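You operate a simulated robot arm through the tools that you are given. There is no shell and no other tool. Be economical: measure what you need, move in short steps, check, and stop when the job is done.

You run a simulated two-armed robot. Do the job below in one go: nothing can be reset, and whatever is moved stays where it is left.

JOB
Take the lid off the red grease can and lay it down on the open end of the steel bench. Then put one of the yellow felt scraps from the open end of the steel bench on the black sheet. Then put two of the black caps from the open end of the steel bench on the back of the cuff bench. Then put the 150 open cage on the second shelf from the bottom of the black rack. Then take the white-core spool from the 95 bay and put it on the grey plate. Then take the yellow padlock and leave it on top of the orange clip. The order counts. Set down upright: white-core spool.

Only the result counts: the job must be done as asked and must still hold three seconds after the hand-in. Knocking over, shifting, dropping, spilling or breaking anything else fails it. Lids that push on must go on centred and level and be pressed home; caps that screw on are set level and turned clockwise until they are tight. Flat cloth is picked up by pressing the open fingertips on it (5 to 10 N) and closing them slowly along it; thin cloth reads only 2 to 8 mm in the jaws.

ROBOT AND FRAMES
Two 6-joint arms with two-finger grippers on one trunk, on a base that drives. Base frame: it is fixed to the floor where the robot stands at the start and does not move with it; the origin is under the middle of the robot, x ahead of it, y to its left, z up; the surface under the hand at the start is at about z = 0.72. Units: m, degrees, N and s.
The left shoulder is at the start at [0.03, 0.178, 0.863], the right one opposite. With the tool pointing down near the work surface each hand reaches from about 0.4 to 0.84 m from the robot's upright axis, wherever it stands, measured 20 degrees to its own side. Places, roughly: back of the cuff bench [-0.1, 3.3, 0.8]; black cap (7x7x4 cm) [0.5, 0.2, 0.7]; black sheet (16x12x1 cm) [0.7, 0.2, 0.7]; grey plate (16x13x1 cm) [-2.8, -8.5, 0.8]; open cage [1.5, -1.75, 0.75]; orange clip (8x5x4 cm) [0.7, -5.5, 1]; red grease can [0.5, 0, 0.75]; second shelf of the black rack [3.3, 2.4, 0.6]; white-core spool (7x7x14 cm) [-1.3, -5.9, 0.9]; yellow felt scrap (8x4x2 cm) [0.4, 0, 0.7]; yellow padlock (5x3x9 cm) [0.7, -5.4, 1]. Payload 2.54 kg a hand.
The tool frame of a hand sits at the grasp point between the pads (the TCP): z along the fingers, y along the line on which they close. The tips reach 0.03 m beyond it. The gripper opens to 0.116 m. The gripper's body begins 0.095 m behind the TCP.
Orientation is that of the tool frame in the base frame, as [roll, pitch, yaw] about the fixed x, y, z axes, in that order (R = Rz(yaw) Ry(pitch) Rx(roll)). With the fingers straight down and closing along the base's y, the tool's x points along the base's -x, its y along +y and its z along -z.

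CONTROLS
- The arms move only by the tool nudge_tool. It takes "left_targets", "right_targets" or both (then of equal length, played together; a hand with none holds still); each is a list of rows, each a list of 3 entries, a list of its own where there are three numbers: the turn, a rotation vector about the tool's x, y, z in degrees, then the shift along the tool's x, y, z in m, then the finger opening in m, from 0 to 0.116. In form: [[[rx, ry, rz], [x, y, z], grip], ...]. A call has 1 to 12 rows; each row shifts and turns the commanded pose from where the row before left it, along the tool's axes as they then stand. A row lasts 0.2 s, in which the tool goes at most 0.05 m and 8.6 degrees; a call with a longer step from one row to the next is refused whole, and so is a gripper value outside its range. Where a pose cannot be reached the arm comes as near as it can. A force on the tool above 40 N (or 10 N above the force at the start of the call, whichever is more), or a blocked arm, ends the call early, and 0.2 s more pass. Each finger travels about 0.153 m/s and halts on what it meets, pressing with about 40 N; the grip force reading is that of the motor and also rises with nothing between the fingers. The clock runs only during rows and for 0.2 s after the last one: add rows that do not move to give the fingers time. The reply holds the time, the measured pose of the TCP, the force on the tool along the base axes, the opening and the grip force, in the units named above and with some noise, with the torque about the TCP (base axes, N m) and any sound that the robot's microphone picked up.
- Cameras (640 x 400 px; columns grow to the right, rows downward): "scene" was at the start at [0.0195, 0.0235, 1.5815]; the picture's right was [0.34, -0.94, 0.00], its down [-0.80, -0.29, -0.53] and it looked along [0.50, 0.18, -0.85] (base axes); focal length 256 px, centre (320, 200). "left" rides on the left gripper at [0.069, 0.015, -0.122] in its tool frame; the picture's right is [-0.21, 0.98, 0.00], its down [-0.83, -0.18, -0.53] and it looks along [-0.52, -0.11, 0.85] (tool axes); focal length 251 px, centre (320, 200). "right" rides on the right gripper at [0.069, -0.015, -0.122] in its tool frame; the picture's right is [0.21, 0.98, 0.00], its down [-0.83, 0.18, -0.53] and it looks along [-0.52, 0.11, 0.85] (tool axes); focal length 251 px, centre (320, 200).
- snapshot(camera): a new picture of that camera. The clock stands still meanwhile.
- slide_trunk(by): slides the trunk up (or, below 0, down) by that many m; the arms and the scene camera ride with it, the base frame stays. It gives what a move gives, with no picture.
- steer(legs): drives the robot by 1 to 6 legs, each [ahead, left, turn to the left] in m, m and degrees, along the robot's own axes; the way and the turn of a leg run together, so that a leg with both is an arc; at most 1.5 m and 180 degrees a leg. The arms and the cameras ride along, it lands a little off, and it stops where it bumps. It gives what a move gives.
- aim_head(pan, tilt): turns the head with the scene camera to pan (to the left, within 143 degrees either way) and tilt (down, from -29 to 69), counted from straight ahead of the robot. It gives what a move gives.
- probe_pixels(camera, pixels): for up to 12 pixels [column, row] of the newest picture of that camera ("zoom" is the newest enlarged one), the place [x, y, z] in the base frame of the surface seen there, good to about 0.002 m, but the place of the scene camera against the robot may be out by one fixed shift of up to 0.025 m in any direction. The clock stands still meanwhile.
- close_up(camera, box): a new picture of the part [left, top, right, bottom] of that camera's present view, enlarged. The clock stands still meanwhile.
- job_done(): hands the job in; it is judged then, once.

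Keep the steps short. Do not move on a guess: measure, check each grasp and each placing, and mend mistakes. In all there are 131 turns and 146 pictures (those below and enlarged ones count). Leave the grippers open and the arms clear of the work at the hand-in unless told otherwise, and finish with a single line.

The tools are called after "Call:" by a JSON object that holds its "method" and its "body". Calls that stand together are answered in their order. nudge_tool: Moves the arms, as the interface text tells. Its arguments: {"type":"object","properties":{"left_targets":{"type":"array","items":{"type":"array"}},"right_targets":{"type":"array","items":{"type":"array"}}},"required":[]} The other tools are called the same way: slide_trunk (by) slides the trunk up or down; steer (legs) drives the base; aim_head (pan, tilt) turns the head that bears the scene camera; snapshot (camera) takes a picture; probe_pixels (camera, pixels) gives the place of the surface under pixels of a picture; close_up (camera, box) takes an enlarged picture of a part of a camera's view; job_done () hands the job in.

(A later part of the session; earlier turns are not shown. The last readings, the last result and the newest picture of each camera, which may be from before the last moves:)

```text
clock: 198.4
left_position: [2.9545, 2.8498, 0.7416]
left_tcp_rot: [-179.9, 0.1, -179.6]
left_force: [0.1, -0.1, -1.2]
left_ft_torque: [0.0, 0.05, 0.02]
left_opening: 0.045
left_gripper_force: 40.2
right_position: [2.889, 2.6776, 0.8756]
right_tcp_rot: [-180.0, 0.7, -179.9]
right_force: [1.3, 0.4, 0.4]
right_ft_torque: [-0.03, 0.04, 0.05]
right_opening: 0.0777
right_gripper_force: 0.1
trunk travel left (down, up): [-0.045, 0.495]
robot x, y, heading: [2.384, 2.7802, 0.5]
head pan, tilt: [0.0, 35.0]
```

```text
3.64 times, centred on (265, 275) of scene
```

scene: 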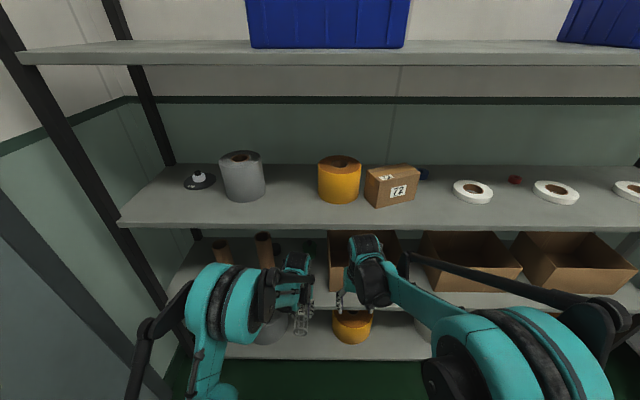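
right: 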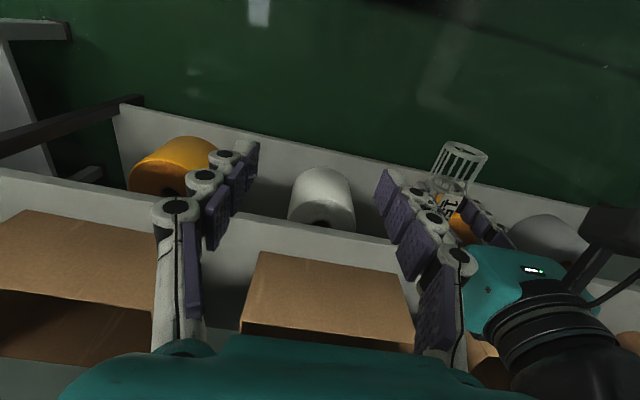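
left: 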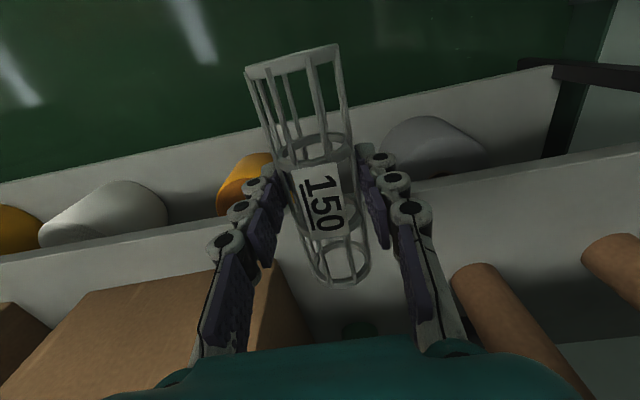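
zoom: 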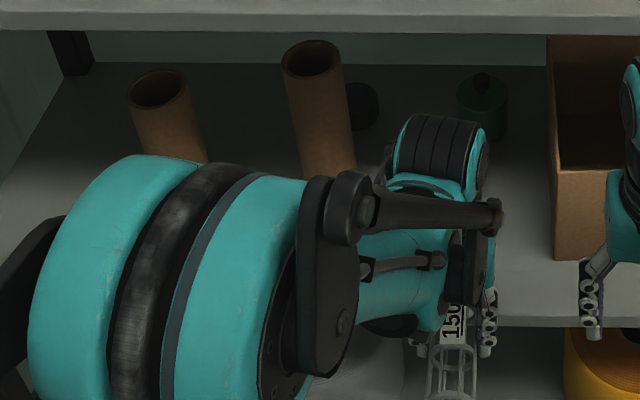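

Free area y 2.755–2.985. I lower to 0.70, then move ahead 0.185 and 0.015 left into the shelf.

Call:
{"method": "nudge_tool", "body": {"left_targets": [[[0, 0, 0], [0, 0.005, 0.035], 0.03], [[0, 0, 0], [-0.035, 0.005, 0], 0.03], [[0, 0, 0], [-0.04, 0.005, 0], 0.03], [[0, 0, 0], [-0.04, 0, 0], 0.03], [[0, 0, 0], [-0.04, 0, 0], 0.03], [[0, 0, 0], [-0.03, 0, 0], 0.03], [[0, 0, 0], [0, 0, 0], 0.03]]}}

Call:
{"method": "snapshot", "body": {"camera": "left"}}

Call:
{"method": "snapshot", "body": {"camera": "scene"}}

```text
clock: 200.0
left_position: [3.1379, 2.8652, 0.7069]
left_tcp_rot: [180.0, 0.3, -179.8]
left_force: [0.1, -0.1, -1.4]
left_ft_torque: [0.0, 0.0, -0.01]
left_opening: 0.0451
left_gripper_force: 40.1
right_position: [2.8881, 2.6774, 0.876]
right_tcp_rot: [-179.8, 0.8, -179.9]
right_force: [-0.3, -0.3, 0.2]
right_ft_torque: [-0.01, 0.0, -0.02]
right_opening: 0.078
right_gripper_force: 0.1
trunk travel left (down, up): [-0.045, 0.495]
robot x, y, heading: [2.3795, 2.7812, 0.4]
head pan, tilt: [0.0, 35.0]
```

```text
67 pictures are left
```

left: 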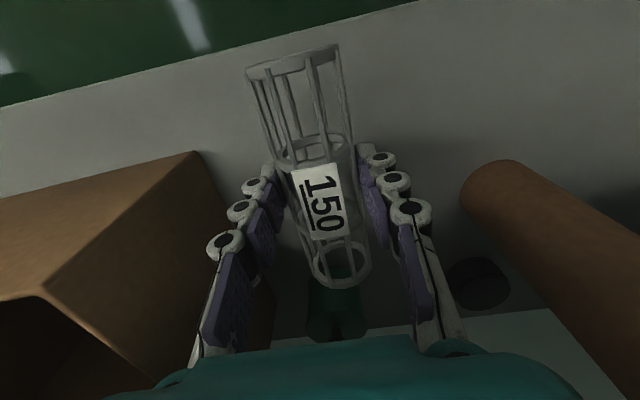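

```text
66 pictures are left
```

scene: 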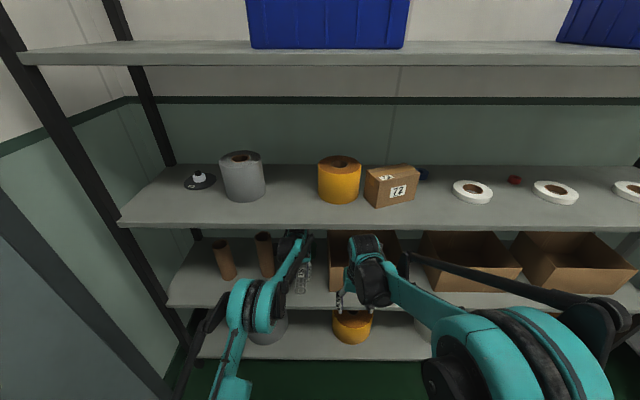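

In the gap. I lower by 0.055 and then in 2 mm steps until contact.

Call:
{"method": "nudge_tool", "body": {"left_targets": [[[0, 0, 0], [0, 0, 0.03], 0.03], [[0, 0, 0], [0, 0, 0.025], 0.03], [[0, 0, 0], [0, 0, 0.004], 0.03], [[0, 0, 0], [0, 0, 0.002], 0.03], [[0, 0, 0], [0, 0, 0], 0.03]]}}

Call:
{"method": "nudge_tool", "body": {"left_targets": [[[0, 0, 0], [0, 0, 0.0015], 0.03], [[0, 0, 0], [0, 0, 0.001], 0.03], [[0, 0, 0], [0, 0, 0.001], 0.03], [[0, 0, 0], [0, 0, 0], 0.03]]}}

```text
clock: 201.2
left_position: [3.1372, 2.8652, 0.6461]
left_tcp_rot: [-180.0, 0.3, -179.7]
left_force: [-0.6, -0.3, -0.9]
left_ft_torque: [-0.01, 0.04, 0.0]
left_opening: 0.0448
left_gripper_force: 40.2
right_position: [2.8875, 2.6773, 0.8762]
right_tcp_rot: [-179.8, 0.7, -179.9]
right_force: [0.2, 0.3, 0.3]
right_ft_torque: [0.0, -0.02, -0.04]
right_opening: 0.0781
right_gripper_force: 0.0
trunk travel left (down, up): [-0.045, 0.495]
robot x, y, heading: [2.38, 2.7841, 0.2]
head pan, tilt: [0.0, 35.0]
```

```text
clock: 202.2
left_position: [3.1382, 2.8653, 0.6428]
left_tcp_rot: [180.0, 0.2, -179.7]
left_force: [-0.5, 0.7, -0.4]
left_ft_torque: [0.03, 0.04, -0.01]
left_opening: 0.0451
left_gripper_force: 40.5
right_position: [2.888, 2.6779, 0.877]
right_tcp_rot: [-179.9, 0.9, -179.9]
right_force: [-0.7, 1.6, 0.2]
right_ft_torque: [-0.01, -0.01, 0.0]
right_opening: 0.0778
right_gripper_force: 0.0
trunk travel left (down, up): [-0.045, 0.495]
robot x, y, heading: [2.3824, 2.7789, 0.5]
head pan, tilt: [0.0, 35.0]
```

Call:
{"method": "nudge_tool", "body": {"left_targets": [[[0, 0, 0], [0, 0, 0.001], 0.03], [[0, 0, 0], [0, 0, 0.001], 0.03], [[0, 0, 0], [0, 0, 0.001], 0.03], [[0, 0, 0], [0, 0, 0], 0.03]]}}

```text
clock: 203.2
left_position: [3.1386, 2.8657, 0.6421]
left_tcp_rot: [179.9, 0.5, -179.8]
left_force: [3.9, -0.6, 25.0]
left_ft_torque: [0.01, -0.03, -0.01]
left_opening: 0.0449
left_gripper_force: 39.8
right_position: [2.8857, 2.6772, 0.8771]
right_tcp_rot: [-179.9, 1.0, -179.9]
right_force: [0.2, 0.2, -1.2]
right_ft_torque: [0.03, 0.0, 0.01]
right_opening: 0.0778
right_gripper_force: 0.0
trunk travel left (down, up): [-0.045, 0.495]
robot x, y, heading: [2.3837, 2.7809, 0.3]
head pan, tilt: [0.0, 35.0]
```

Contact (25 N). I ease up 1 mm, open slowly and check it does not roll.

Call:
{"method": "nudge_tool", "body": {"left_targets": [[[0, 0, 0], [0, 0, -0.001], 0.03], [[0, 0, 0], [0, 0, 0], 0.044], [[0, 0, 0], [0, 0, 0], 0.048], [[0, 0, 0], [0, 0, 0], 0.052], [[0, 0, 0], [0, 0, 0], 0.06], [[0, 0, 0], [0, 0, 0], 0.066], [[0, 0, 0], [0, 0, 0], 0.066]]}}

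Call:
{"method": "snapshot", "body": {"camera": "left"}}

```text
clock: 204.8
left_position: [3.1382, 2.8667, 0.6411]
left_tcp_rot: [180.0, 0.2, -179.9]
left_force: [0.2, -1.3, 0.1]
left_ft_torque: [0.04, 0.03, -0.01]
left_opening: 0.0659
left_gripper_force: 0.1
right_position: [2.8868, 2.6776, 0.8763]
right_tcp_rot: [-179.8, 0.8, -179.9]
right_force: [-0.1, 0.3, 0.1]
right_ft_torque: [-0.01, -0.01, -0.02]
right_opening: 0.0777
right_gripper_force: 0.0
trunk travel left (down, up): [-0.045, 0.495]
robot x, y, heading: [2.3817, 2.7801, 0.1]
head pan, tilt: [0.0, 35.0]
```

```text
65 pictures are left
```

left: 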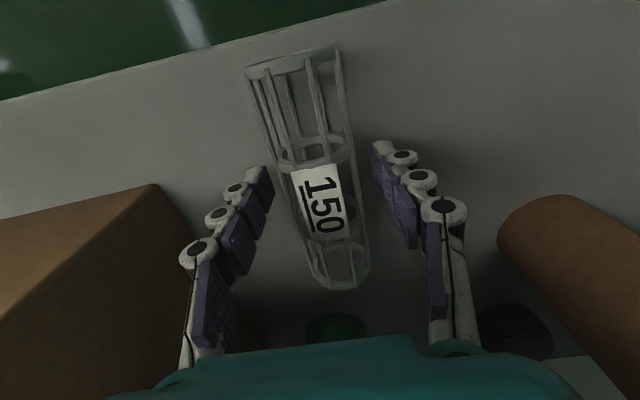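

It stays. Lift 0.07, retract 0.22, and check again.

Call:
{"method": "nudge_tool", "body": {"left_targets": [[[0, 0, 0], [0, 0, -0.035], 0.066], [[0, 0, 0], [0, 0, -0.035], 0.066], [[0, 0, 0], [0.04, 0, 0], 0.066], [[0, 0, 0], [0.045, 0, 0], 0.066], [[0, 0, 0], [0.045, 0, 0], 0.066], [[0, 0, 0], [0.045, 0, 0], 0.066], [[0, 0, 0], [0.045, 0, 0], 0.066], [[0, 0, 0], [0, 0, 0], 0.066]]}}

Call:
{"method": "snapshot", "body": {"camera": "left"}}

```text
clock: 206.6
left_position: [2.917, 2.8637, 0.7087]
left_tcp_rot: [179.9, 0.3, -179.8]
left_force: [0.6, -0.7, -0.3]
left_ft_torque: [0.03, 0.01, -0.01]
left_opening: 0.0661
left_gripper_force: 0.1
right_position: [2.8871, 2.6776, 0.8759]
right_tcp_rot: [-179.9, 0.9, -179.9]
right_force: [-0.1, 0.2, -0.7]
right_ft_torque: [0.01, -0.02, 0.04]
right_opening: 0.078
right_gripper_force: 0.0
trunk travel left (down, up): [-0.045, 0.495]
robot x, y, heading: [2.3824, 2.7847, 0.4]
head pan, tilt: [0.0, 35.0]
```

```text
64 pictures are left
```

left: 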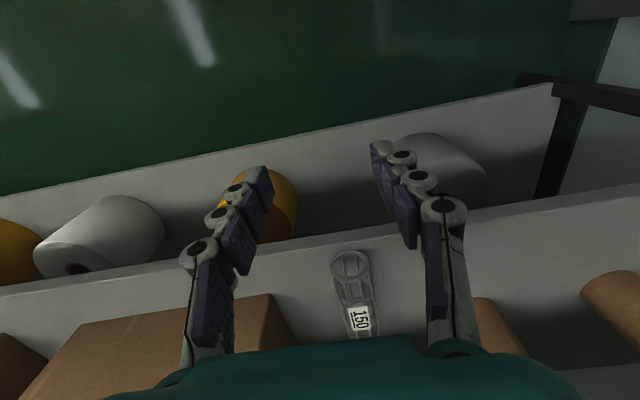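

The cage is placed. Now the long drive to the spool near (-1.3,-5.9): back off, raise the trunk, go round by y≈1.78 to x≈−0.45.

Call:
{"method": "steer", "body": {"legs": [[-0.3, 0, 0], [0, 0, -90], [1.0, 0, 0], [0, 0, -90], [1.3, 0, 0], [1.25, 0, 0]]}}

Call:
{"method": "slide_trunk", "body": {"by": 0.3}}

Call:
{"method": "steer", "body": {"legs": [[0, 0, 90], [1.4, 0, 0], [1.4, 0, 0]]}}

Call:
{"method": "aim_head", "body": {"pan": 0, "tilt": 15}}

Call:
{"method": "snapshot", "body": {"camera": "scene"}}

```text
clock: 233.0
left_position: [-0.9948, 1.729, 0.7103]
left_tcp_rot: [180.0, 0.2, -1.1]
left_force: [0.1, 0.3, 0.1]
left_ft_torque: [0.03, -0.03, 0.0]
left_opening: 0.0659
left_gripper_force: 0.0
right_position: [-0.9606, 1.9145, 0.8756]
right_tcp_rot: [-179.9, 0.8, -1.0]
right_force: [-1.0, 0.4, 0.4]
right_ft_torque: [0.0, -0.02, 0.03]
right_opening: 0.0779
right_gripper_force: 0.1
trunk travel left (down, up): [-0.045, 0.495]
robot x, y, heading: [-0.4559, 1.7991, 179.4]
head pan, tilt: [0.0, 35.0]
```

```text
clock: 236.0
left_position: [-0.9944, 1.7292, 1.0084]
left_tcp_rot: [-179.9, 0.2, -0.9]
left_force: [0.1, -0.6, 0.0]
left_ft_torque: [0.01, 0.0, 0.01]
left_opening: 0.066
left_gripper_force: 0.1
right_position: [-0.9604, 1.9155, 1.1757]
right_tcp_rot: [-180.0, 0.8, -1.0]
right_force: [0.1, -0.2, -0.1]
right_ft_torque: [-0.02, -0.01, 0.01]
right_opening: 0.0778
right_gripper_force: 0.0
trunk travel left (down, up): [-0.345, 0.195]
robot x, y, heading: [-0.4534, 1.8016, 179.1]
head pan, tilt: [0.0, 35.0]
```

```text
clock: 253.4
left_position: [-0.4931, -1.5525, 1.0099]
left_tcp_rot: [-180.0, 0.3, 87.8]
left_force: [-0.6, -0.3, -0.6]
left_ft_torque: [0.05, -0.05, -0.02]
left_opening: 0.066
left_gripper_force: 0.1
right_position: [-0.6779, -1.5158, 1.1758]
right_tcp_rot: [-179.8, 0.8, 87.8]
right_force: [-0.1, -1.1, 0.1]
right_ft_torque: [0.06, 0.0, -0.03]
right_opening: 0.078
right_gripper_force: 0.1
trunk travel left (down, up): [-0.345, 0.195]
robot x, y, heading: [-0.5526, -1.0154, -92.0]
head pan, tilt: [0.0, 35.0]
```

```text
clock: 254.3
left_position: [-0.4925, -1.5538, 1.0102]
left_tcp_rot: [-179.9, 0.3, 87.7]
left_force: [0.4, -0.4, 0.3]
left_ft_torque: [-0.01, 0.01, 0.02]
left_opening: 0.0658
left_gripper_force: 0.0
right_position: [-0.6774, -1.5149, 1.1772]
right_tcp_rot: [-179.9, 0.7, 87.7]
right_force: [-0.6, 0.1, -0.2]
right_ft_torque: [-0.01, -0.01, 0.01]
right_opening: 0.078
right_gripper_force: 0.1
trunk travel left (down, up): [-0.345, 0.195]
robot x, y, heading: [-0.552, -1.0161, -91.9]
head pan, tilt: [0.0, 15.0]
```

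```text
63 pictures are left
```

scene: 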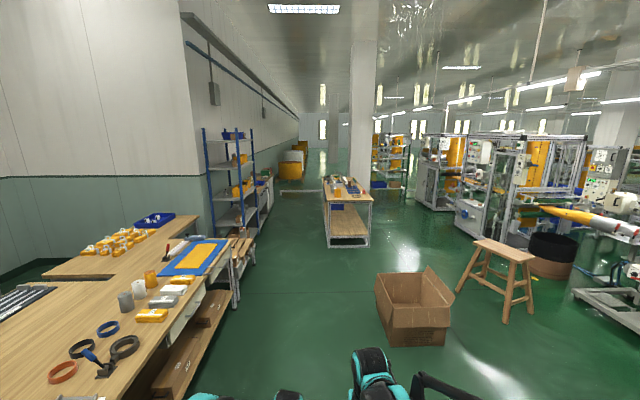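

The table ahead at (347,195) and the blue rack at (230,170). I probe these and zoom.

Call:
{"method": "probe_pixels", "body": {"camera": "scene", "pixels": [[385, 330], [415, 345], [330, 198], [372, 198], [350, 183], [328, 245], [235, 275], [245, 190], [360, 245], [290, 200], [262, 180]]}}

Call:
{"method": "close_up", "body": {"camera": "scene", "box": [300, 160, 400, 260]}}

Call:
{"method": "close_up", "body": {"camera": "scene", "box": [190, 120, 290, 240]}}

```text
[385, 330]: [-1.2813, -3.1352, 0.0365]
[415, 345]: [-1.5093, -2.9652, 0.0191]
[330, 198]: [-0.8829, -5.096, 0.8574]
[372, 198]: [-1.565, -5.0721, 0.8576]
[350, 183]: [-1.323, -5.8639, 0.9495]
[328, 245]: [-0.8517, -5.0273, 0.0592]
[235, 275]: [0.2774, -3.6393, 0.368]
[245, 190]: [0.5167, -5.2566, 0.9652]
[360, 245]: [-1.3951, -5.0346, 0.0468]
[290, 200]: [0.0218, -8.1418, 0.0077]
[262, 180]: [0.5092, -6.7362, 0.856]
```

```text
4.00 times, centred on (350, 210) of scene
```

zoom: 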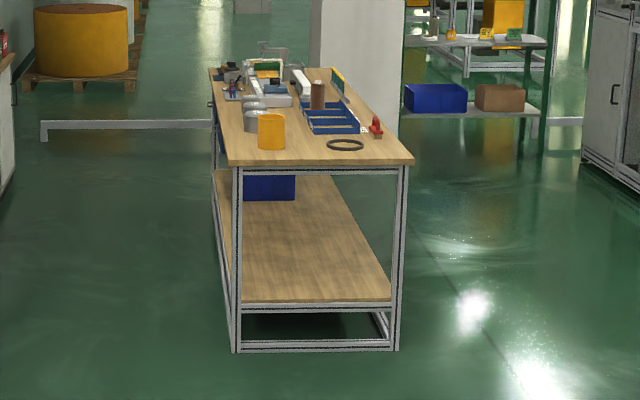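

```text
3.33 times, centred on (240, 180) of scene
```

zoom: 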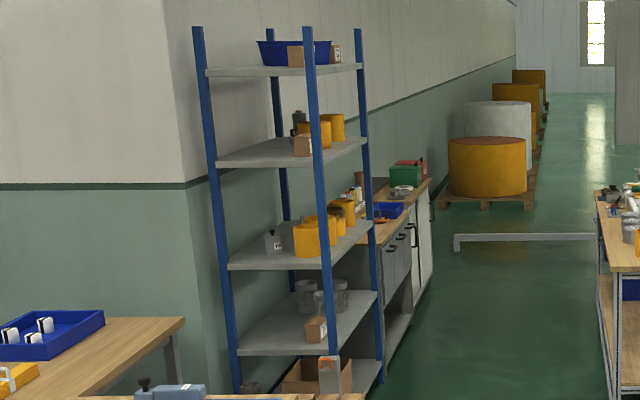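

The table's near edge is y −5.07, side edge x≈−0.88; spools are in the blue tray at (-1.3,-5.9). I drive on between table and blue rack to y≈−4.3.

Call:
{"method": "steer", "body": {"legs": [[0, 0, 2], [1.5, 0, 0], [1.5, 0.12, 0], [0.9, 0, 0]]}}

Call:
{"method": "aim_head", "body": {"pan": -20, "tilt": 25}}

Call:
{"method": "snapshot", "body": {"camera": "scene"}}

Call:
{"method": "aim_head", "body": {"pan": 35, "tilt": 25}}

Call:
{"method": "snapshot", "body": {"camera": "scene"}}

```text
refused: leg 3 is longer than a leg can be; nothing moved
```

```text
clock: 255.1
left_position: [-0.4923, -1.5547, 1.0105]
left_tcp_rot: [-180.0, 0.2, 87.6]
left_force: [-0.4, 0.2, -0.1]
left_ft_torque: [0.0, -0.01, 0.01]
left_opening: 0.0659
left_gripper_force: 0.1
right_position: [-0.6777, -1.5166, 1.176]
right_tcp_rot: [-179.9, 0.8, 87.7]
right_force: [0.4, 0.2, 0.4]
right_ft_torque: [0.01, -0.01, 0.01]
right_opening: 0.078
right_gripper_force: 0.0
trunk travel left (down, up): [-0.345, 0.195]
robot x, y, heading: [-0.5545, -1.0143, -91.9]
head pan, tilt: [-20.0, 25.0]
```

```text
60 pictures are left
```

scene: 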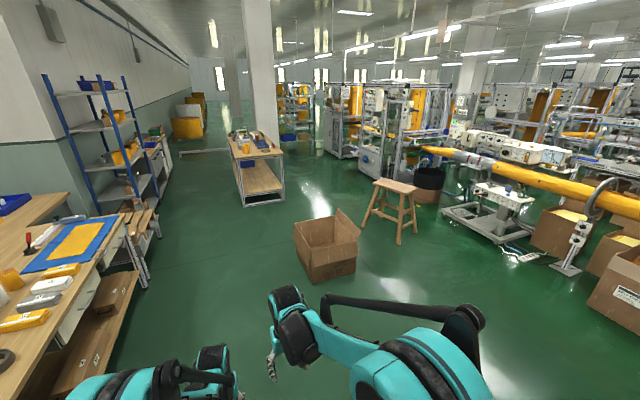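

```text
clock: 256.3
left_position: [-0.4927, -1.554, 1.0085]
left_tcp_rot: [180.0, 0.2, 87.8]
left_force: [0.1, 0.5, -1.1]
left_ft_torque: [0.01, 0.0, 0.01]
left_opening: 0.0663
left_gripper_force: 0.2
right_position: [-0.6774, -1.5157, 1.1762]
right_tcp_rot: [-179.9, 0.7, 87.6]
right_force: [-0.8, 0.1, 0.0]
right_ft_torque: [-0.02, 0.02, -0.01]
right_opening: 0.0778
right_gripper_force: 0.0
trunk travel left (down, up): [-0.345, 0.195]
robot x, y, heading: [-0.5535, -1.0133, -92.0]
head pan, tilt: [35.0, 25.0]
```

```text
59 pictures are left
```

scene: 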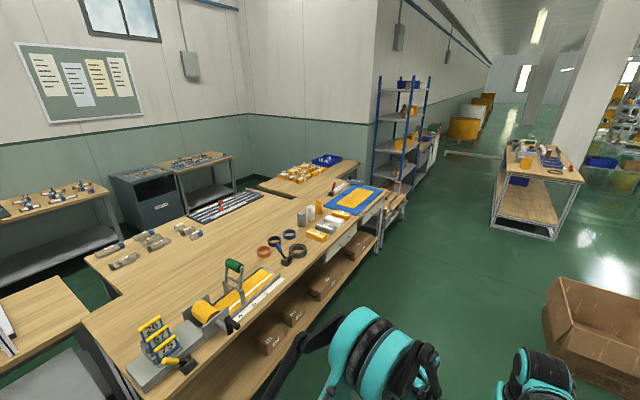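

The leg was too long; I shorten the legs and drive on.

Call:
{"method": "steer", "body": {"legs": [[0, 0, 2], [1.4, 0.0, 0], [1.4, 0.1, 0], [1.2, 0, 0]]}}

Call:
{"method": "aim_head", "body": {"pan": -40, "tilt": 30}}

Call:
{"method": "snapshot", "body": {"camera": "scene"}}

```text
clock: 276.0
left_position: [-0.3459, -5.5621, 1.0088]
left_tcp_rot: [180.0, 0.2, 90.4]
left_force: [-0.6, -0.3, -0.5]
left_ft_torque: [-0.01, 0.03, -0.03]
left_opening: 0.0659
left_gripper_force: 0.0
right_position: [-0.5336, -5.5329, 1.1755]
right_tcp_rot: [-179.9, 0.8, 90.4]
right_force: [-0.5, 0.3, 0.0]
right_ft_torque: [0.01, 0.02, 0.0]
right_opening: 0.0779
right_gripper_force: 0.0
trunk travel left (down, up): [-0.345, 0.195]
robot x, y, heading: [-0.4285, -5.0259, -89.5]
head pan, tilt: [35.0, 25.0]
```

```text
clock: 277.5
left_position: [-0.3448, -5.5608, 1.0107]
left_tcp_rot: [179.9, 0.2, 90.4]
left_force: [0.0, -0.1, -0.9]
left_ft_torque: [-0.01, 0.01, 0.0]
left_opening: 0.066
left_gripper_force: 0.1
right_position: [-0.5322, -5.5306, 1.1755]
right_tcp_rot: [-180.0, 0.7, 90.4]
right_force: [-0.5, 0.3, 0.2]
right_ft_torque: [-0.03, 0.01, -0.04]
right_opening: 0.078
right_gripper_force: 0.1
trunk travel left (down, up): [-0.345, 0.195]
robot x, y, heading: [-0.4331, -5.0283, -89.5]
head pan, tilt: [-40.0, 30.0]
```

```text
58 pictures are left
```

scene: 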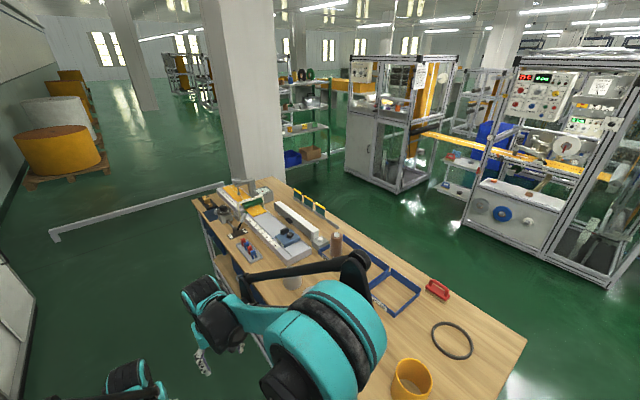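

Ahead 0.85 more; then raise the trunk by 0.15, turn right to face the table and look.

Call:
{"method": "slide_trunk", "body": {"by": 0.15}}

Call:
{"method": "steer", "body": {"legs": [[0.85, 0.05, 0], [0, 0, -90.5]]}}

Call:
{"method": "aim_head", "body": {"pan": 0, "tilt": 50}}

Call:
{"method": "snapshot", "body": {"camera": "scene"}}

```text
clock: 279.2
left_position: [-0.3453, -5.5621, 1.1598]
left_tcp_rot: [180.0, 0.2, 90.5]
left_force: [0.1, 0.8, 0.4]
left_ft_torque: [0.01, -0.01, -0.01]
left_opening: 0.066
left_gripper_force: 0.0
right_position: [-0.534, -5.5323, 1.3257]
right_tcp_rot: [-179.9, 0.9, 90.3]
right_force: [-0.4, -0.2, -0.3]
right_ft_torque: [0.01, 0.0, -0.01]
right_opening: 0.0777
right_gripper_force: 0.0
trunk travel left (down, up): [-0.495, 0.045]
robot x, y, heading: [-0.4305, -5.0228, -89.4]
head pan, tilt: [-40.0, 30.0]
```

```text
clock: 287.6
left_position: [-0.9109, -5.9551, 1.16]
left_tcp_rot: [-179.9, 0.1, -0.2]
left_force: [0.4, -0.6, 0.6]
left_ft_torque: [-0.02, 0.01, 0.03]
left_opening: 0.0658
left_gripper_force: 0.1
right_position: [-0.8795, -5.77, 1.3268]
right_tcp_rot: [-180.0, 0.9, -0.2]
right_force: [0.4, 0.9, 1.1]
right_ft_torque: [-0.01, 0.02, 0.01]
right_opening: 0.0778
right_gripper_force: 0.1
trunk travel left (down, up): [-0.495, 0.045]
robot x, y, heading: [-0.3743, -5.8753, -179.7]
head pan, tilt: [-40.0, 30.0]
```

```text
clock: 288.7
left_position: [-0.9128, -5.955, 1.1595]
left_tcp_rot: [180.0, 0.2, -0.2]
left_force: [-0.2, 0.2, -0.4]
left_ft_torque: [-0.01, -0.01, -0.01]
left_opening: 0.0661
left_gripper_force: 0.1
right_position: [-0.8799, -5.7701, 1.3257]
right_tcp_rot: [-179.9, 0.8, -0.3]
right_force: [-0.2, -0.1, -0.1]
right_ft_torque: [0.0, -0.01, 0.01]
right_opening: 0.0782
right_gripper_force: 0.0
trunk travel left (down, up): [-0.495, 0.045]
robot x, y, heading: [-0.3785, -5.8771, -180.0]
head pan, tilt: [0.0, 50.0]
```

```text
57 pictures are left
```

scene: 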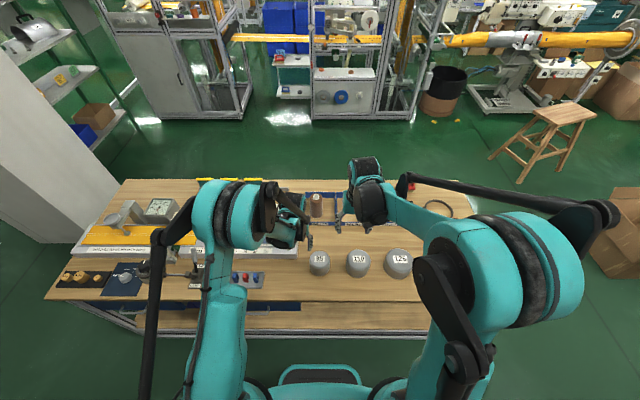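

I zoom on the tray area and use both wrist cameras.

Call:
{"method": "close_up", "body": {"camera": "scene", "box": [250, 170, 450, 290]}}

Call:
{"method": "snapshot", "body": {"camera": "left"}}

Call:
{"method": "snapshot", "body": {"camera": "right"}}

```text
3.20 times, centred on (350, 230) of scene
```

zoom: 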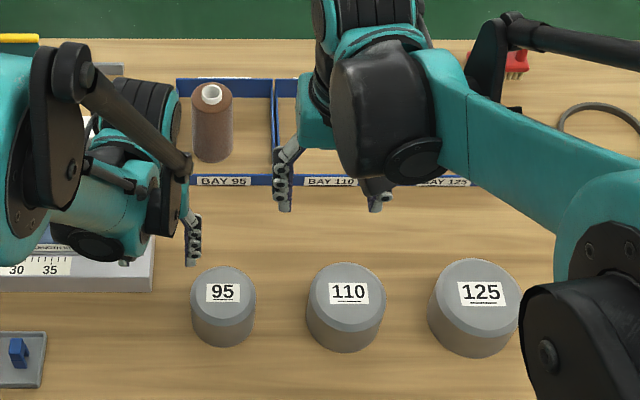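

```text
55 pictures are left
```

left: 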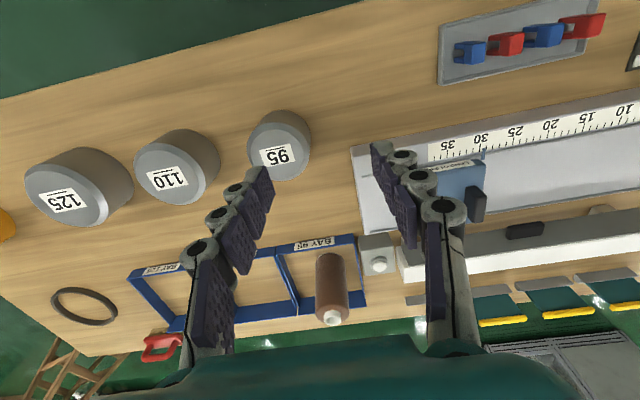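

```text
54 pictures are left
```

right: 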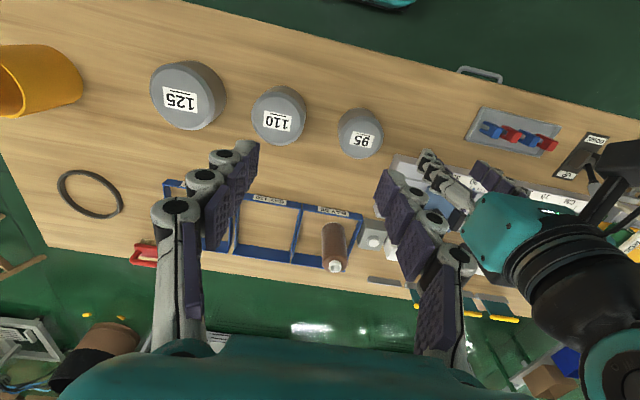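

The spool (brown with white core) stands in bay 95. I probe it.

Call:
{"method": "probe_pixels", "body": {"camera": "left", "pixels": [[333, 318], [331, 290], [318, 290], [346, 290], [331, 262], [315, 246], [285, 295], [362, 290], [380, 265], [308, 300], [240, 290]]}}

Call:
{"method": "probe_pixels", "body": {"camera": "right", "pixels": [[334, 266], [335, 240], [324, 243], [346, 243], [298, 235], [355, 235], [328, 212], [310, 225], [280, 260]]}}

```text
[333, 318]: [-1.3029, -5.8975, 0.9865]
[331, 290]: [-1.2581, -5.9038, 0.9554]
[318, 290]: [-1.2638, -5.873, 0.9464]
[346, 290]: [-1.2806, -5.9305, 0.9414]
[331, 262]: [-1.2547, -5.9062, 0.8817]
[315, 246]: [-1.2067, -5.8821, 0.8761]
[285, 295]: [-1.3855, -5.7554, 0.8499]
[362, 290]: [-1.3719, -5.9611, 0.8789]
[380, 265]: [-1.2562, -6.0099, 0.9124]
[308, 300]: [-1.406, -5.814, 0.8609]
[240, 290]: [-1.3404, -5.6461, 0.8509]
```

```text
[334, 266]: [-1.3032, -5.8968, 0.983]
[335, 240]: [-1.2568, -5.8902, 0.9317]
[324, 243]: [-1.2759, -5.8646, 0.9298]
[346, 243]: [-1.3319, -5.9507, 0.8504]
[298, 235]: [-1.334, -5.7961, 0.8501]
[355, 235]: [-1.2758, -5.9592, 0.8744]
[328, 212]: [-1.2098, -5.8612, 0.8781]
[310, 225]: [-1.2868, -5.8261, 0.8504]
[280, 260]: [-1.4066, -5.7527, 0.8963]
```

Spool axis about (-1.293,-5.899), top 0.985; bay walls 0.876. I drive ahead 0.21, then move the left hand above the spool.

Call:
{"method": "steer", "body": {"legs": [[0.21, 0, 0]]}}

Call:
{"method": "nudge_tool", "body": {"left_targets": [[[0, 0, 0], [-0.04, -0.012, 0], 0.1], [[0, 0, 0], [-0.045, -0.014, 0], 0.1], [[0, 0, 0], [-0.045, -0.014, 0], 0.1], [[0, 0, 0], [-0.04, -0.015, 0], 0.1], [[0, 0, 0], [0, 0, 0], 0.1]]}}

Call:
{"method": "slide_trunk", "body": {"by": -0.09}}

Call:
{"method": "snapshot", "body": {"camera": "left"}}

```text
clock: 290.2
left_position: [-1.093, -5.9547, 1.1565]
left_tcp_rot: [179.9, 0.0, -0.6]
left_force: [-1.6, 0.9, -0.8]
left_ft_torque: [-0.01, -0.13, -0.03]
left_opening: 0.0659
left_gripper_force: 0.1
right_position: [-1.0623, -5.7685, 1.323]
right_tcp_rot: [-179.7, 0.5, -0.7]
right_force: [-1.4, 0.0, -0.3]
right_ft_torque: [0.03, -0.14, -0.01]
right_opening: 0.0779
right_gripper_force: 0.1
trunk travel left (down, up): [-0.495, 0.045]
robot x, y, heading: [-0.5491, -5.8751, 179.7]
head pan, tilt: [0.0, 50.0]
stopped in leg 1: the robot was blocked; the commanded pose is now the measured one
```

```text
clock: 291.4
left_position: [-1.257, -5.8976, 1.161]
left_tcp_rot: [180.0, 0.3, -0.7]
left_force: [0.9, -0.4, 0.3]
left_ft_torque: [-0.02, 0.01, -0.01]
left_opening: 0.1
left_gripper_force: 0.1
right_position: [-1.0531, -5.7676, 1.3269]
right_tcp_rot: [-179.9, 0.9, -0.7]
right_force: [0.3, 0.0, -0.5]
right_ft_torque: [0.0, 0.02, -0.01]
right_opening: 0.0779
right_gripper_force: 0.0
trunk travel left (down, up): [-0.495, 0.045]
robot x, y, heading: [-0.5478, -5.8772, 179.9]
head pan, tilt: [0.0, 50.0]
```

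```text
clock: 292.7
left_position: [-1.2561, -5.8971, 1.0697]
left_tcp_rot: [-180.0, 0.3, -0.7]
left_force: [-0.6, 1.2, -0.7]
left_ft_torque: [-0.01, 0.01, 0.03]
left_opening: 0.0999
left_gripper_force: 0.1
right_position: [-1.0541, -5.7682, 1.2357]
right_tcp_rot: [-179.9, 0.8, -0.7]
right_force: [-0.7, -1.0, 0.0]
right_ft_torque: [0.01, 0.04, 0.01]
right_opening: 0.0778
right_gripper_force: 0.0
trunk travel left (down, up): [-0.405, 0.135]
robot x, y, heading: [-0.5524, -5.8798, 179.8]
head pan, tilt: [0.0, 50.0]
```

```text
53 pictures are left
```

left: 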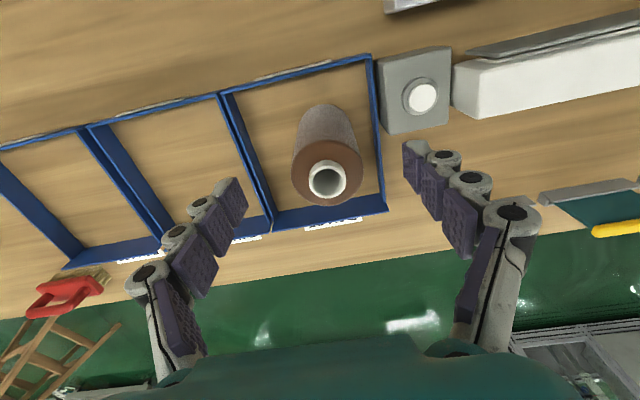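

The base touched the table frame lightly and stopped; the spool still stands. I probe it again.

Call:
{"method": "probe_pixels", "body": {"camera": "left", "pixels": [[327, 178], [327, 163], [294, 172], [360, 172], [327, 204], [328, 150], [310, 178], [345, 178]]}}

```text
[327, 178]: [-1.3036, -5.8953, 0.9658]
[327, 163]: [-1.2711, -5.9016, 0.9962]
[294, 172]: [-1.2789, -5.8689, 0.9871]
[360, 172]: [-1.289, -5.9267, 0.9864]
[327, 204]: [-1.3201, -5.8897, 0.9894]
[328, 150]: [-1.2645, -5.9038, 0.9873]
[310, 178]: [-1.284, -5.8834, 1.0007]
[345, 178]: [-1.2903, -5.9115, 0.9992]
```

Spool centre (-1.291,-5.8975). I shift 0.035 ahead, lower to z=0.94 and close.

Call:
{"method": "nudge_tool", "body": {"left_targets": [[[0, 0, 0], [-0.035, 0, 0], 0.1], [[0, 0, 0], [0, 0, 0.045], 0.1], [[0, 0, 0], [0, 0, 0.045], 0.1], [[0, 0, 0], [0, 0, 0.04], 0.1], [[0, 0, 0], [0, 0, 0], 0.1], [[0, 0, 0], [0, 0, 0], 0.08], [[0, 0, 0], [0, 0, 0], 0.06], [[0, 0, 0], [0, 0, 0], 0.04], [[0, 0, 0], [0, 0, 0], 0.04]]}}

Call:
{"method": "slide_trunk", "body": {"by": 0.13}}

Call:
{"method": "snapshot", "body": {"camera": "left"}}

```text
clock: 294.7
left_position: [-1.2773, -5.9007, 0.9523]
left_tcp_rot: [-179.9, 0.4, -0.6]
left_force: [0.5, 0.3, 0.4]
left_ft_torque: [0.0, -0.07, -0.02]
left_opening: 0.0669
left_gripper_force: 40.4
left hand out of reach, approached as far as the arm can: row 4
right_position: [-1.054, -5.7686, 1.2356]
right_tcp_rot: [-179.8, 0.8, -0.8]
right_force: [0.2, 0.0, -0.9]
right_ft_torque: [0.01, 0.01, -0.03]
right_opening: 0.0778
right_gripper_force: 0.2
trunk travel left (down, up): [-0.405, 0.135]
robot x, y, heading: [-0.5484, -5.8776, 179.7]
head pan, tilt: [0.0, 50.0]
```

```text
clock: 296.3
left_position: [-1.2771, -5.9012, 1.0824]
left_tcp_rot: [-179.8, 0.4, -0.6]
left_force: [-0.1, -0.5, -3.2]
left_ft_torque: [-0.01, -0.06, -0.01]
left_opening: 0.0669
left_gripper_force: 39.5
right_position: [-1.0548, -5.7679, 1.3661]
right_tcp_rot: [-179.9, 0.8, -0.7]
right_force: [0.9, -0.4, -0.8]
right_ft_torque: [0.01, 0.0, 0.04]
right_opening: 0.0782
right_gripper_force: 0.1
trunk travel left (down, up): [-0.535, 0.005]
robot x, y, heading: [-0.5488, -5.879, 179.8]
head pan, tilt: [0.0, 50.0]
```

```text
52 pictures are left
```

left: 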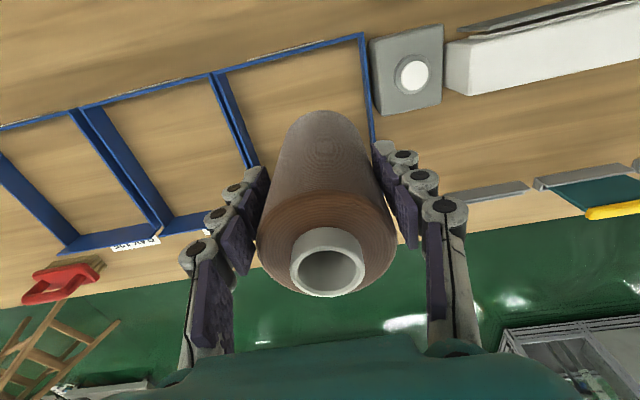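

Spool is held. I lift 0.08 and pull it in 0.2, then back the base 0.25 and look toward (-2.8,-8.5).

Call:
{"method": "nudge_tool", "body": {"left_targets": [[[0, 0, 0], [0, 0, -0.04], 0.04], [[0, 0, 0], [0, 0, -0.04], 0.04], [[0, 0, 0], [0.04, 0, 0], 0.04], [[0, 0, 0], [0.045, 0, 0], 0.04], [[0, 0, 0], [0.045, 0, 0], 0.04], [[0, 0, 0], [0.045, 0, 0], 0.04], [[0, 0, 0], [0, 0, 0], 0.04]]}}

Call:
{"method": "steer", "body": {"legs": [[-0.2, 0, 0]]}}

Call:
{"method": "aim_head", "body": {"pan": 45, "tilt": 20}}

Call:
{"method": "snapshot", "body": {"camera": "scene"}}

```text
clock: 297.9
left_position: [-1.1028, -5.904, 1.1617]
left_tcp_rot: [-179.9, 0.4, -0.6]
left_force: [0.1, 0.0, -2.2]
left_ft_torque: [0.01, -0.04, 0.0]
left_opening: 0.0664
left_gripper_force: 39.8
right_position: [-1.0565, -5.7671, 1.3661]
right_tcp_rot: [-179.8, 0.6, -0.7]
right_force: [0.4, -0.4, -0.2]
right_ft_torque: [0.01, -0.08, -0.03]
right_opening: 0.0783
right_gripper_force: 0.0
trunk travel left (down, up): [-0.535, 0.005]
robot x, y, heading: [-0.5477, -5.8789, 180.0]
head pan, tilt: [0.0, 50.0]
```

```text
clock: 299.5
left_position: [-0.9022, -5.905, 1.1613]
left_tcp_rot: [-180.0, 0.3, -0.6]
left_force: [-1.2, 0.6, -2.5]
left_ft_torque: [0.0, -0.04, -0.01]
left_opening: 0.0666
left_gripper_force: 39.9
right_position: [-0.8558, -5.7691, 1.3668]
right_tcp_rot: [-179.8, 0.7, -0.6]
right_force: [0.3, -0.3, 0.9]
right_ft_torque: [-0.01, -0.02, 0.01]
right_opening: 0.0779
right_gripper_force: 0.1
trunk travel left (down, up): [-0.535, 0.005]
robot x, y, heading: [-0.348, -5.8762, 179.9]
head pan, tilt: [0.0, 50.0]
```

```text
clock: 300.6
left_position: [-0.9012, -5.9051, 1.1615]
left_tcp_rot: [-179.9, 0.3, -0.6]
left_force: [-0.6, 0.4, -3.2]
left_ft_torque: [0.0, -0.05, -0.01]
left_opening: 0.0666
left_gripper_force: 40.2
right_position: [-0.8542, -5.7697, 1.3648]
right_tcp_rot: [-179.8, 0.8, -0.6]
right_force: [-0.2, 0.6, -0.8]
right_ft_torque: [0.0, -0.04, 0.02]
right_opening: 0.0778
right_gripper_force: 0.0
trunk travel left (down, up): [-0.535, 0.005]
robot x, y, heading: [-0.3473, -5.8793, 179.8]
head pan, tilt: [45.0, 20.0]
```

```text
51 pictures are left
```

scene: 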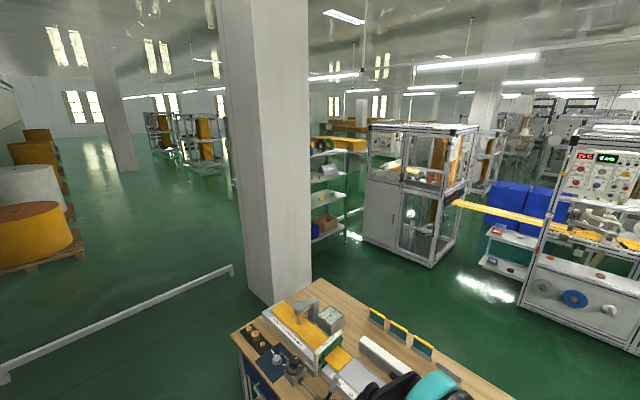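

The green rack at (328,190) behind the column seems to hold the plate. I zoom and probe.

Call:
{"method": "close_up", "body": {"camera": "scene", "box": [300, 120, 400, 260]}}

Call:
{"method": "probe_pixels", "body": {"camera": "scene", "pixels": [[328, 203], [325, 170], [312, 260], [250, 280], [290, 275], [230, 270], [10, 375], [375, 240], [430, 260], [350, 240], [325, 285], [340, 220]]}}

```text
2.86 times, centred on (350, 190) of scene
```

zoom: 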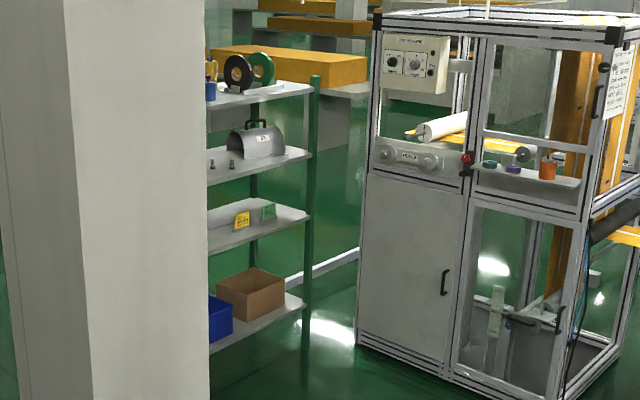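

```text
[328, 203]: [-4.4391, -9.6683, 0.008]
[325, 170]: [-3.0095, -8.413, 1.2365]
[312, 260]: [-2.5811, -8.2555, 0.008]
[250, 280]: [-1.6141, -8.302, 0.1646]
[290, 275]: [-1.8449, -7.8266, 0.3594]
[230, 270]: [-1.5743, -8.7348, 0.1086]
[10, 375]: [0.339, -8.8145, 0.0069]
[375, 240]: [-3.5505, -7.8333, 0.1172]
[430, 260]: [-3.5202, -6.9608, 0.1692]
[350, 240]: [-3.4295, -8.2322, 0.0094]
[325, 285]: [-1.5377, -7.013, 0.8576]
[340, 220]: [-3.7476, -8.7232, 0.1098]
```

The rack stands near (-2.8,-8.5), behind the column; the floor rail blocks the south. I take the north way round the table: to (-0.35,-4.3), then to x≈−2.25, then turn to face −y and look.

Call:
{"method": "steer", "body": {"legs": [[0, 0, -90], [1.48, 0, 0], [0, 0, 90], [1.0, 0, 0], [0.9, 0, 0], [0, 0, 90]]}}

Call:
{"method": "aim_head", "body": {"pan": 0, "tilt": 20}}

Call:
{"method": "snapshot", "body": {"camera": "scene"}}

```text
clock: 328.6
left_position: [-2.2008, -4.8848, 1.1616]
left_tcp_rot: [-179.9, 0.4, 88.2]
left_force: [-0.1, 0.3, -2.4]
left_ft_torque: [0.04, -0.01, 0.0]
left_opening: 0.065
left_gripper_force: 39.7
right_position: [-2.3352, -4.834, 1.3661]
right_tcp_rot: [-179.8, 0.8, 88.1]
right_force: [0.1, 0.0, 0.0]
right_ft_torque: [0.0, 0.03, 0.01]
right_opening: 0.0782
right_gripper_force: 0.1
trunk travel left (down, up): [-0.535, 0.005]
robot x, y, heading: [-2.214, -4.3286, -91.5]
head pan, tilt: [45.0, 20.0]
```

```text
clock: 329.7
left_position: [-2.201, -4.8845, 1.1624]
left_tcp_rot: [-179.9, 0.4, 88.2]
left_force: [0.3, 0.3, -3.4]
left_ft_torque: [0.06, 0.03, 0.0]
left_opening: 0.0649
left_gripper_force: 40.4
right_position: [-2.3346, -4.8336, 1.3662]
right_tcp_rot: [-179.8, 0.8, 88.2]
right_force: [0.0, -0.1, 0.2]
right_ft_torque: [0.06, 0.02, -0.01]
right_opening: 0.0778
right_gripper_force: 0.1
trunk travel left (down, up): [-0.535, 0.005]
robot x, y, heading: [-2.214, -4.3352, -91.3]
head pan, tilt: [0.0, 20.0]
```

```text
49 pictures are left
```

scene: 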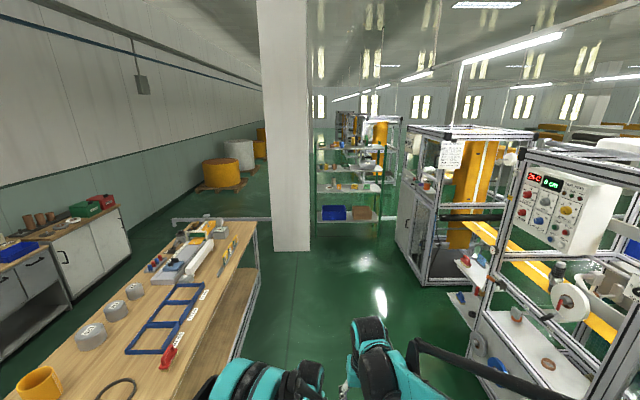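

The rack faces us at (348,185). I probe the aisle sides and the rack shelf.

Call:
{"method": "probe_pixels", "body": {"camera": "scene", "pixels": [[470, 340], [420, 275], [400, 240], [235, 340], [345, 190], [345, 215], [345, 165], [270, 250], [310, 250], [380, 215], [320, 190]]}}

Call:
{"method": "close_up", "body": {"camera": "scene", "box": [300, 110, 400, 240]}}

```text
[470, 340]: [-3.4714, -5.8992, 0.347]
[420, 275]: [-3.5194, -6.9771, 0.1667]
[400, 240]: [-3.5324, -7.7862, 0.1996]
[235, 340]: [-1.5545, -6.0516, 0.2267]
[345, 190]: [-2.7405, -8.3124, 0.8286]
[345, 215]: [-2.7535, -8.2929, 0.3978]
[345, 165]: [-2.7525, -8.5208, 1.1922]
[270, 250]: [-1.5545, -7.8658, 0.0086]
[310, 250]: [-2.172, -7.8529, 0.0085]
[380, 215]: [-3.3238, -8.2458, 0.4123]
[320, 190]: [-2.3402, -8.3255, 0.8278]
```

```text
3.08 times, centred on (350, 175) of scene
```

zoom: 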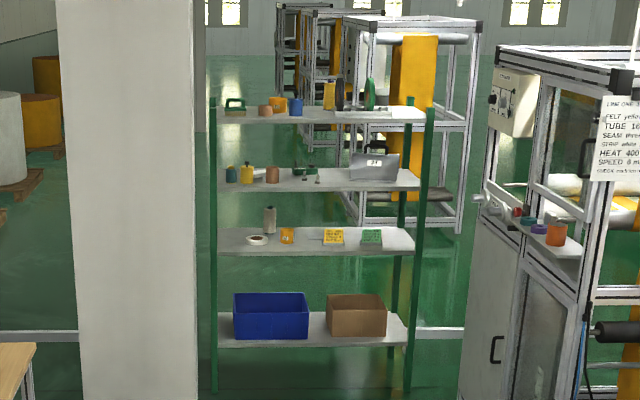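

The rack shelf gap (0.83–1.15) is too low for a vertical gripper with the spool. I will set the spool down on a free patch of the wooden table and re-grip it with a forward-tilted tool. First I look for a free patch.

Call:
{"method": "aim_head", "body": {"pan": 35, "tilt": 40}}

Call:
{"method": "snapshot", "body": {"camera": "scene"}}

```text
clock: 330.7
left_position: [-2.2011, -4.8854, 1.1613]
left_tcp_rot: [-179.8, 0.4, 88.1]
left_force: [-0.2, 1.1, -3.4]
left_ft_torque: [0.1, 0.04, 0.02]
left_opening: 0.0649
left_gripper_force: 40.2
right_position: [-2.3361, -4.8328, 1.3671]
right_tcp_rot: [-179.8, 0.7, 88.0]
right_force: [0.3, -0.8, -0.3]
right_ft_torque: [0.03, -0.02, 0.0]
right_opening: 0.078
right_gripper_force: 0.1
trunk travel left (down, up): [-0.535, 0.005]
robot x, y, heading: [-2.2128, -4.3318, -91.4]
head pan, tilt: [35.0, 40.0]
```

```text
47 pictures are left
```

scene: 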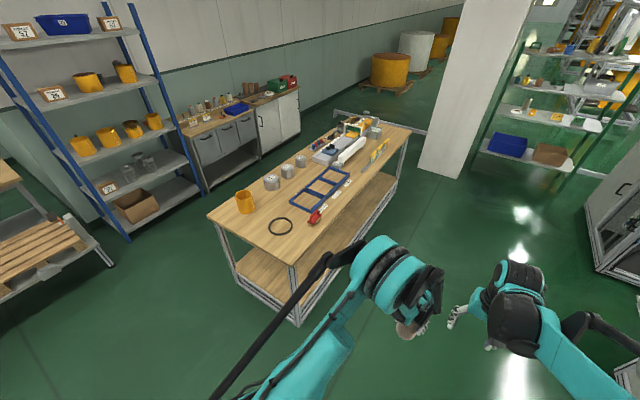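

A free strip exists along the near edge around (270,245). I probe it.

Call:
{"method": "probe_pixels", "body": {"camera": "scene", "pixels": [[265, 243], [290, 255], [315, 240], [280, 236], [280, 220], [245, 212], [210, 213], [295, 262], [320, 215], [235, 225]]}}

Call:
{"method": "close_up", "body": {"camera": "scene", "box": [200, 170, 360, 280]}}

```text
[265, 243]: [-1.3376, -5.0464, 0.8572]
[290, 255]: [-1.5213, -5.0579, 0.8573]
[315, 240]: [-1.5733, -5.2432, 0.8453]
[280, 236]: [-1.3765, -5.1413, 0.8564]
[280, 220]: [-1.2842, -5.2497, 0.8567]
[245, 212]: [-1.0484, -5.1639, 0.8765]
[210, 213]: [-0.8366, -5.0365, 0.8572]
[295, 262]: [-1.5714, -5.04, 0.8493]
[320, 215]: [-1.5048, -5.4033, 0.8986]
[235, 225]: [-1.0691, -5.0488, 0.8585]
```

```text
3.64 times, centred on (280, 225) of scene
```

zoom: 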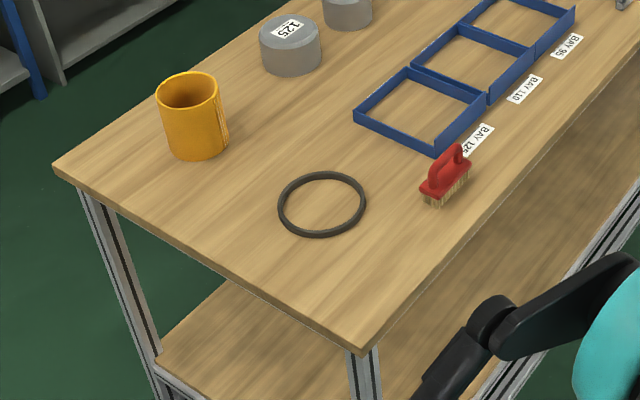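

Free patch at (-1.45,-5.14), 0.1 m from the edge and 0.15 from the ring. I drive left 0.745 and ahead 0.26 to put the left hand over it.

Call:
{"method": "steer", "body": {"legs": [[0.0, 0.745, 1.4], [0.25, 0, 0]]}}

Call:
{"method": "slide_trunk", "body": {"by": -0.17}}

Call:
{"method": "snapshot", "body": {"camera": "left"}}

```text
clock: 336.2
left_position: [-1.449, -5.1481, 1.1617]
left_tcp_rot: [-179.9, 0.5, 89.1]
left_force: [-0.3, 0.2, -3.1]
left_ft_torque: [0.04, 0.0, 0.01]
left_opening: 0.0649
left_gripper_force: 39.6
right_position: [-1.5862, -5.099, 1.3677]
right_tcp_rot: [-179.7, 0.8, 89.1]
right_force: [0.5, 0.3, 0.2]
right_ft_torque: [-0.01, -0.01, 0.03]
right_opening: 0.0781
right_gripper_force: 0.0
trunk travel left (down, up): [-0.535, 0.005]
robot x, y, heading: [-1.4723, -4.5956, -90.5]
head pan, tilt: [35.0, 40.0]
```

```text
clock: 338.1
left_position: [-1.4491, -5.1475, 0.9927]
left_tcp_rot: [-179.8, 0.4, 89.0]
left_force: [0.3, -0.4, -3.0]
left_ft_torque: [0.03, 0.03, -0.03]
left_opening: 0.0649
left_gripper_force: 40.2
right_position: [-1.5857, -5.0999, 1.1954]
right_tcp_rot: [-179.8, 0.8, 89.0]
right_force: [0.4, 0.4, -0.3]
right_ft_torque: [0.0, 0.01, 0.0]
right_opening: 0.0778
right_gripper_force: 0.1
trunk travel left (down, up): [-0.365, 0.175]
robot x, y, heading: [-1.468, -4.5994, -90.5]
head pan, tilt: [35.0, 40.0]
```

```text
45 pictures are left
```

left: 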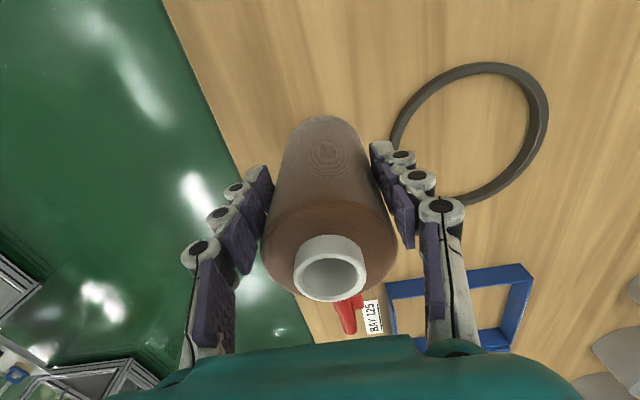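

Clear patch below. I lower to contact in small steps.

Call:
{"method": "nudge_tool", "body": {"left_targets": [[[0, 0, 0], [0, 0, 0.02], 0.04], [[0, 0, 0], [0, 0, 0.012], 0.04], [[0, 0, 0], [0, 0, 0.003], 0.04], [[0, 0, 0], [0, 0, 0.002], 0.04], [[0, 0, 0], [0, 0, 0.001], 0.04], [[0, 0, 0], [0, 0, 0.001], 0.04], [[0, 0, 0], [0, 0, 0], 0.04]]}}

```text
clock: 339.7
left_position: [-1.4504, -5.1482, 0.9531]
left_tcp_rot: [180.0, 0.5, 89.1]
left_force: [-0.6, -2.0, 10.2]
left_ft_torque: [-0.69, -0.27, -0.04]
left_opening: 0.0646
left_gripper_force: 39.8
right_position: [-1.5854, -5.0972, 1.1975]
right_tcp_rot: [-179.8, 0.8, 89.1]
right_force: [-0.3, 0.1, -0.2]
right_ft_torque: [0.0, -0.02, 0.02]
right_opening: 0.0778
right_gripper_force: 0.0
trunk travel left (down, up): [-0.365, 0.175]
robot x, y, heading: [-1.473, -4.5949, -90.7]
head pan, tilt: [35.0, 40.0]
```

Contact (10 N). I open slowly and lift straight up 0.14.

Call:
{"method": "nudge_tool", "body": {"left_targets": [[[0, 0, 0], [0, 0, 0], 0.064], [[0, 0, 0], [0, 0, 0], 0.068], [[0, 0, 0], [0, 0, 0], 0.08], [[0, 0, 0], [0, 0, 0], 0.1], [[0, 0, 0], [0, 0, 0], 0.1], [[0, 0, 0], [0, 0, -0.045], 0.1], [[0, 0, 0], [0, 0, -0.045], 0.1], [[0, 0, 0], [0, 0, -0.045], 0.1], [[0, 0, 0], [0, 0, 0], 0.1]]}}

Call:
{"method": "snapshot", "body": {"camera": "left"}}

```text
clock: 341.7
left_position: [-1.4472, -5.1473, 1.0893]
left_tcp_rot: [-179.9, 0.4, 89.1]
left_force: [-0.2, -0.8, -0.1]
left_ft_torque: [0.03, 0.04, 0.0]
left_opening: 0.0999
left_gripper_force: 0.1
right_position: [-1.5852, -5.0994, 1.1959]
right_tcp_rot: [-179.8, 0.7, 89.0]
right_force: [0.0, 0.5, -0.7]
right_ft_torque: [-0.01, -0.04, 0.01]
right_opening: 0.0779
right_gripper_force: 0.0
trunk travel left (down, up): [-0.365, 0.175]
robot x, y, heading: [-1.474, -4.5936, -90.4]
head pan, tilt: [35.0, 40.0]
```

```text
44 pictures are left
```

left: 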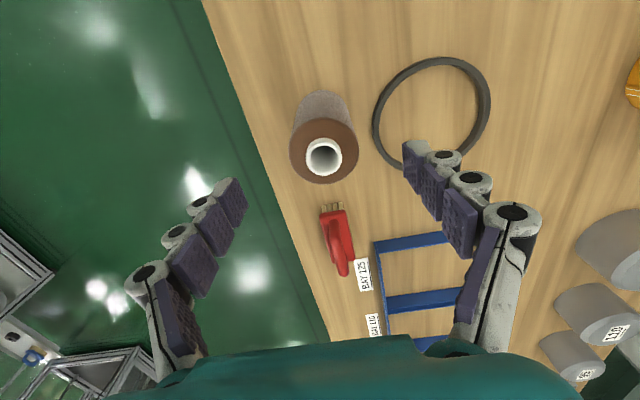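

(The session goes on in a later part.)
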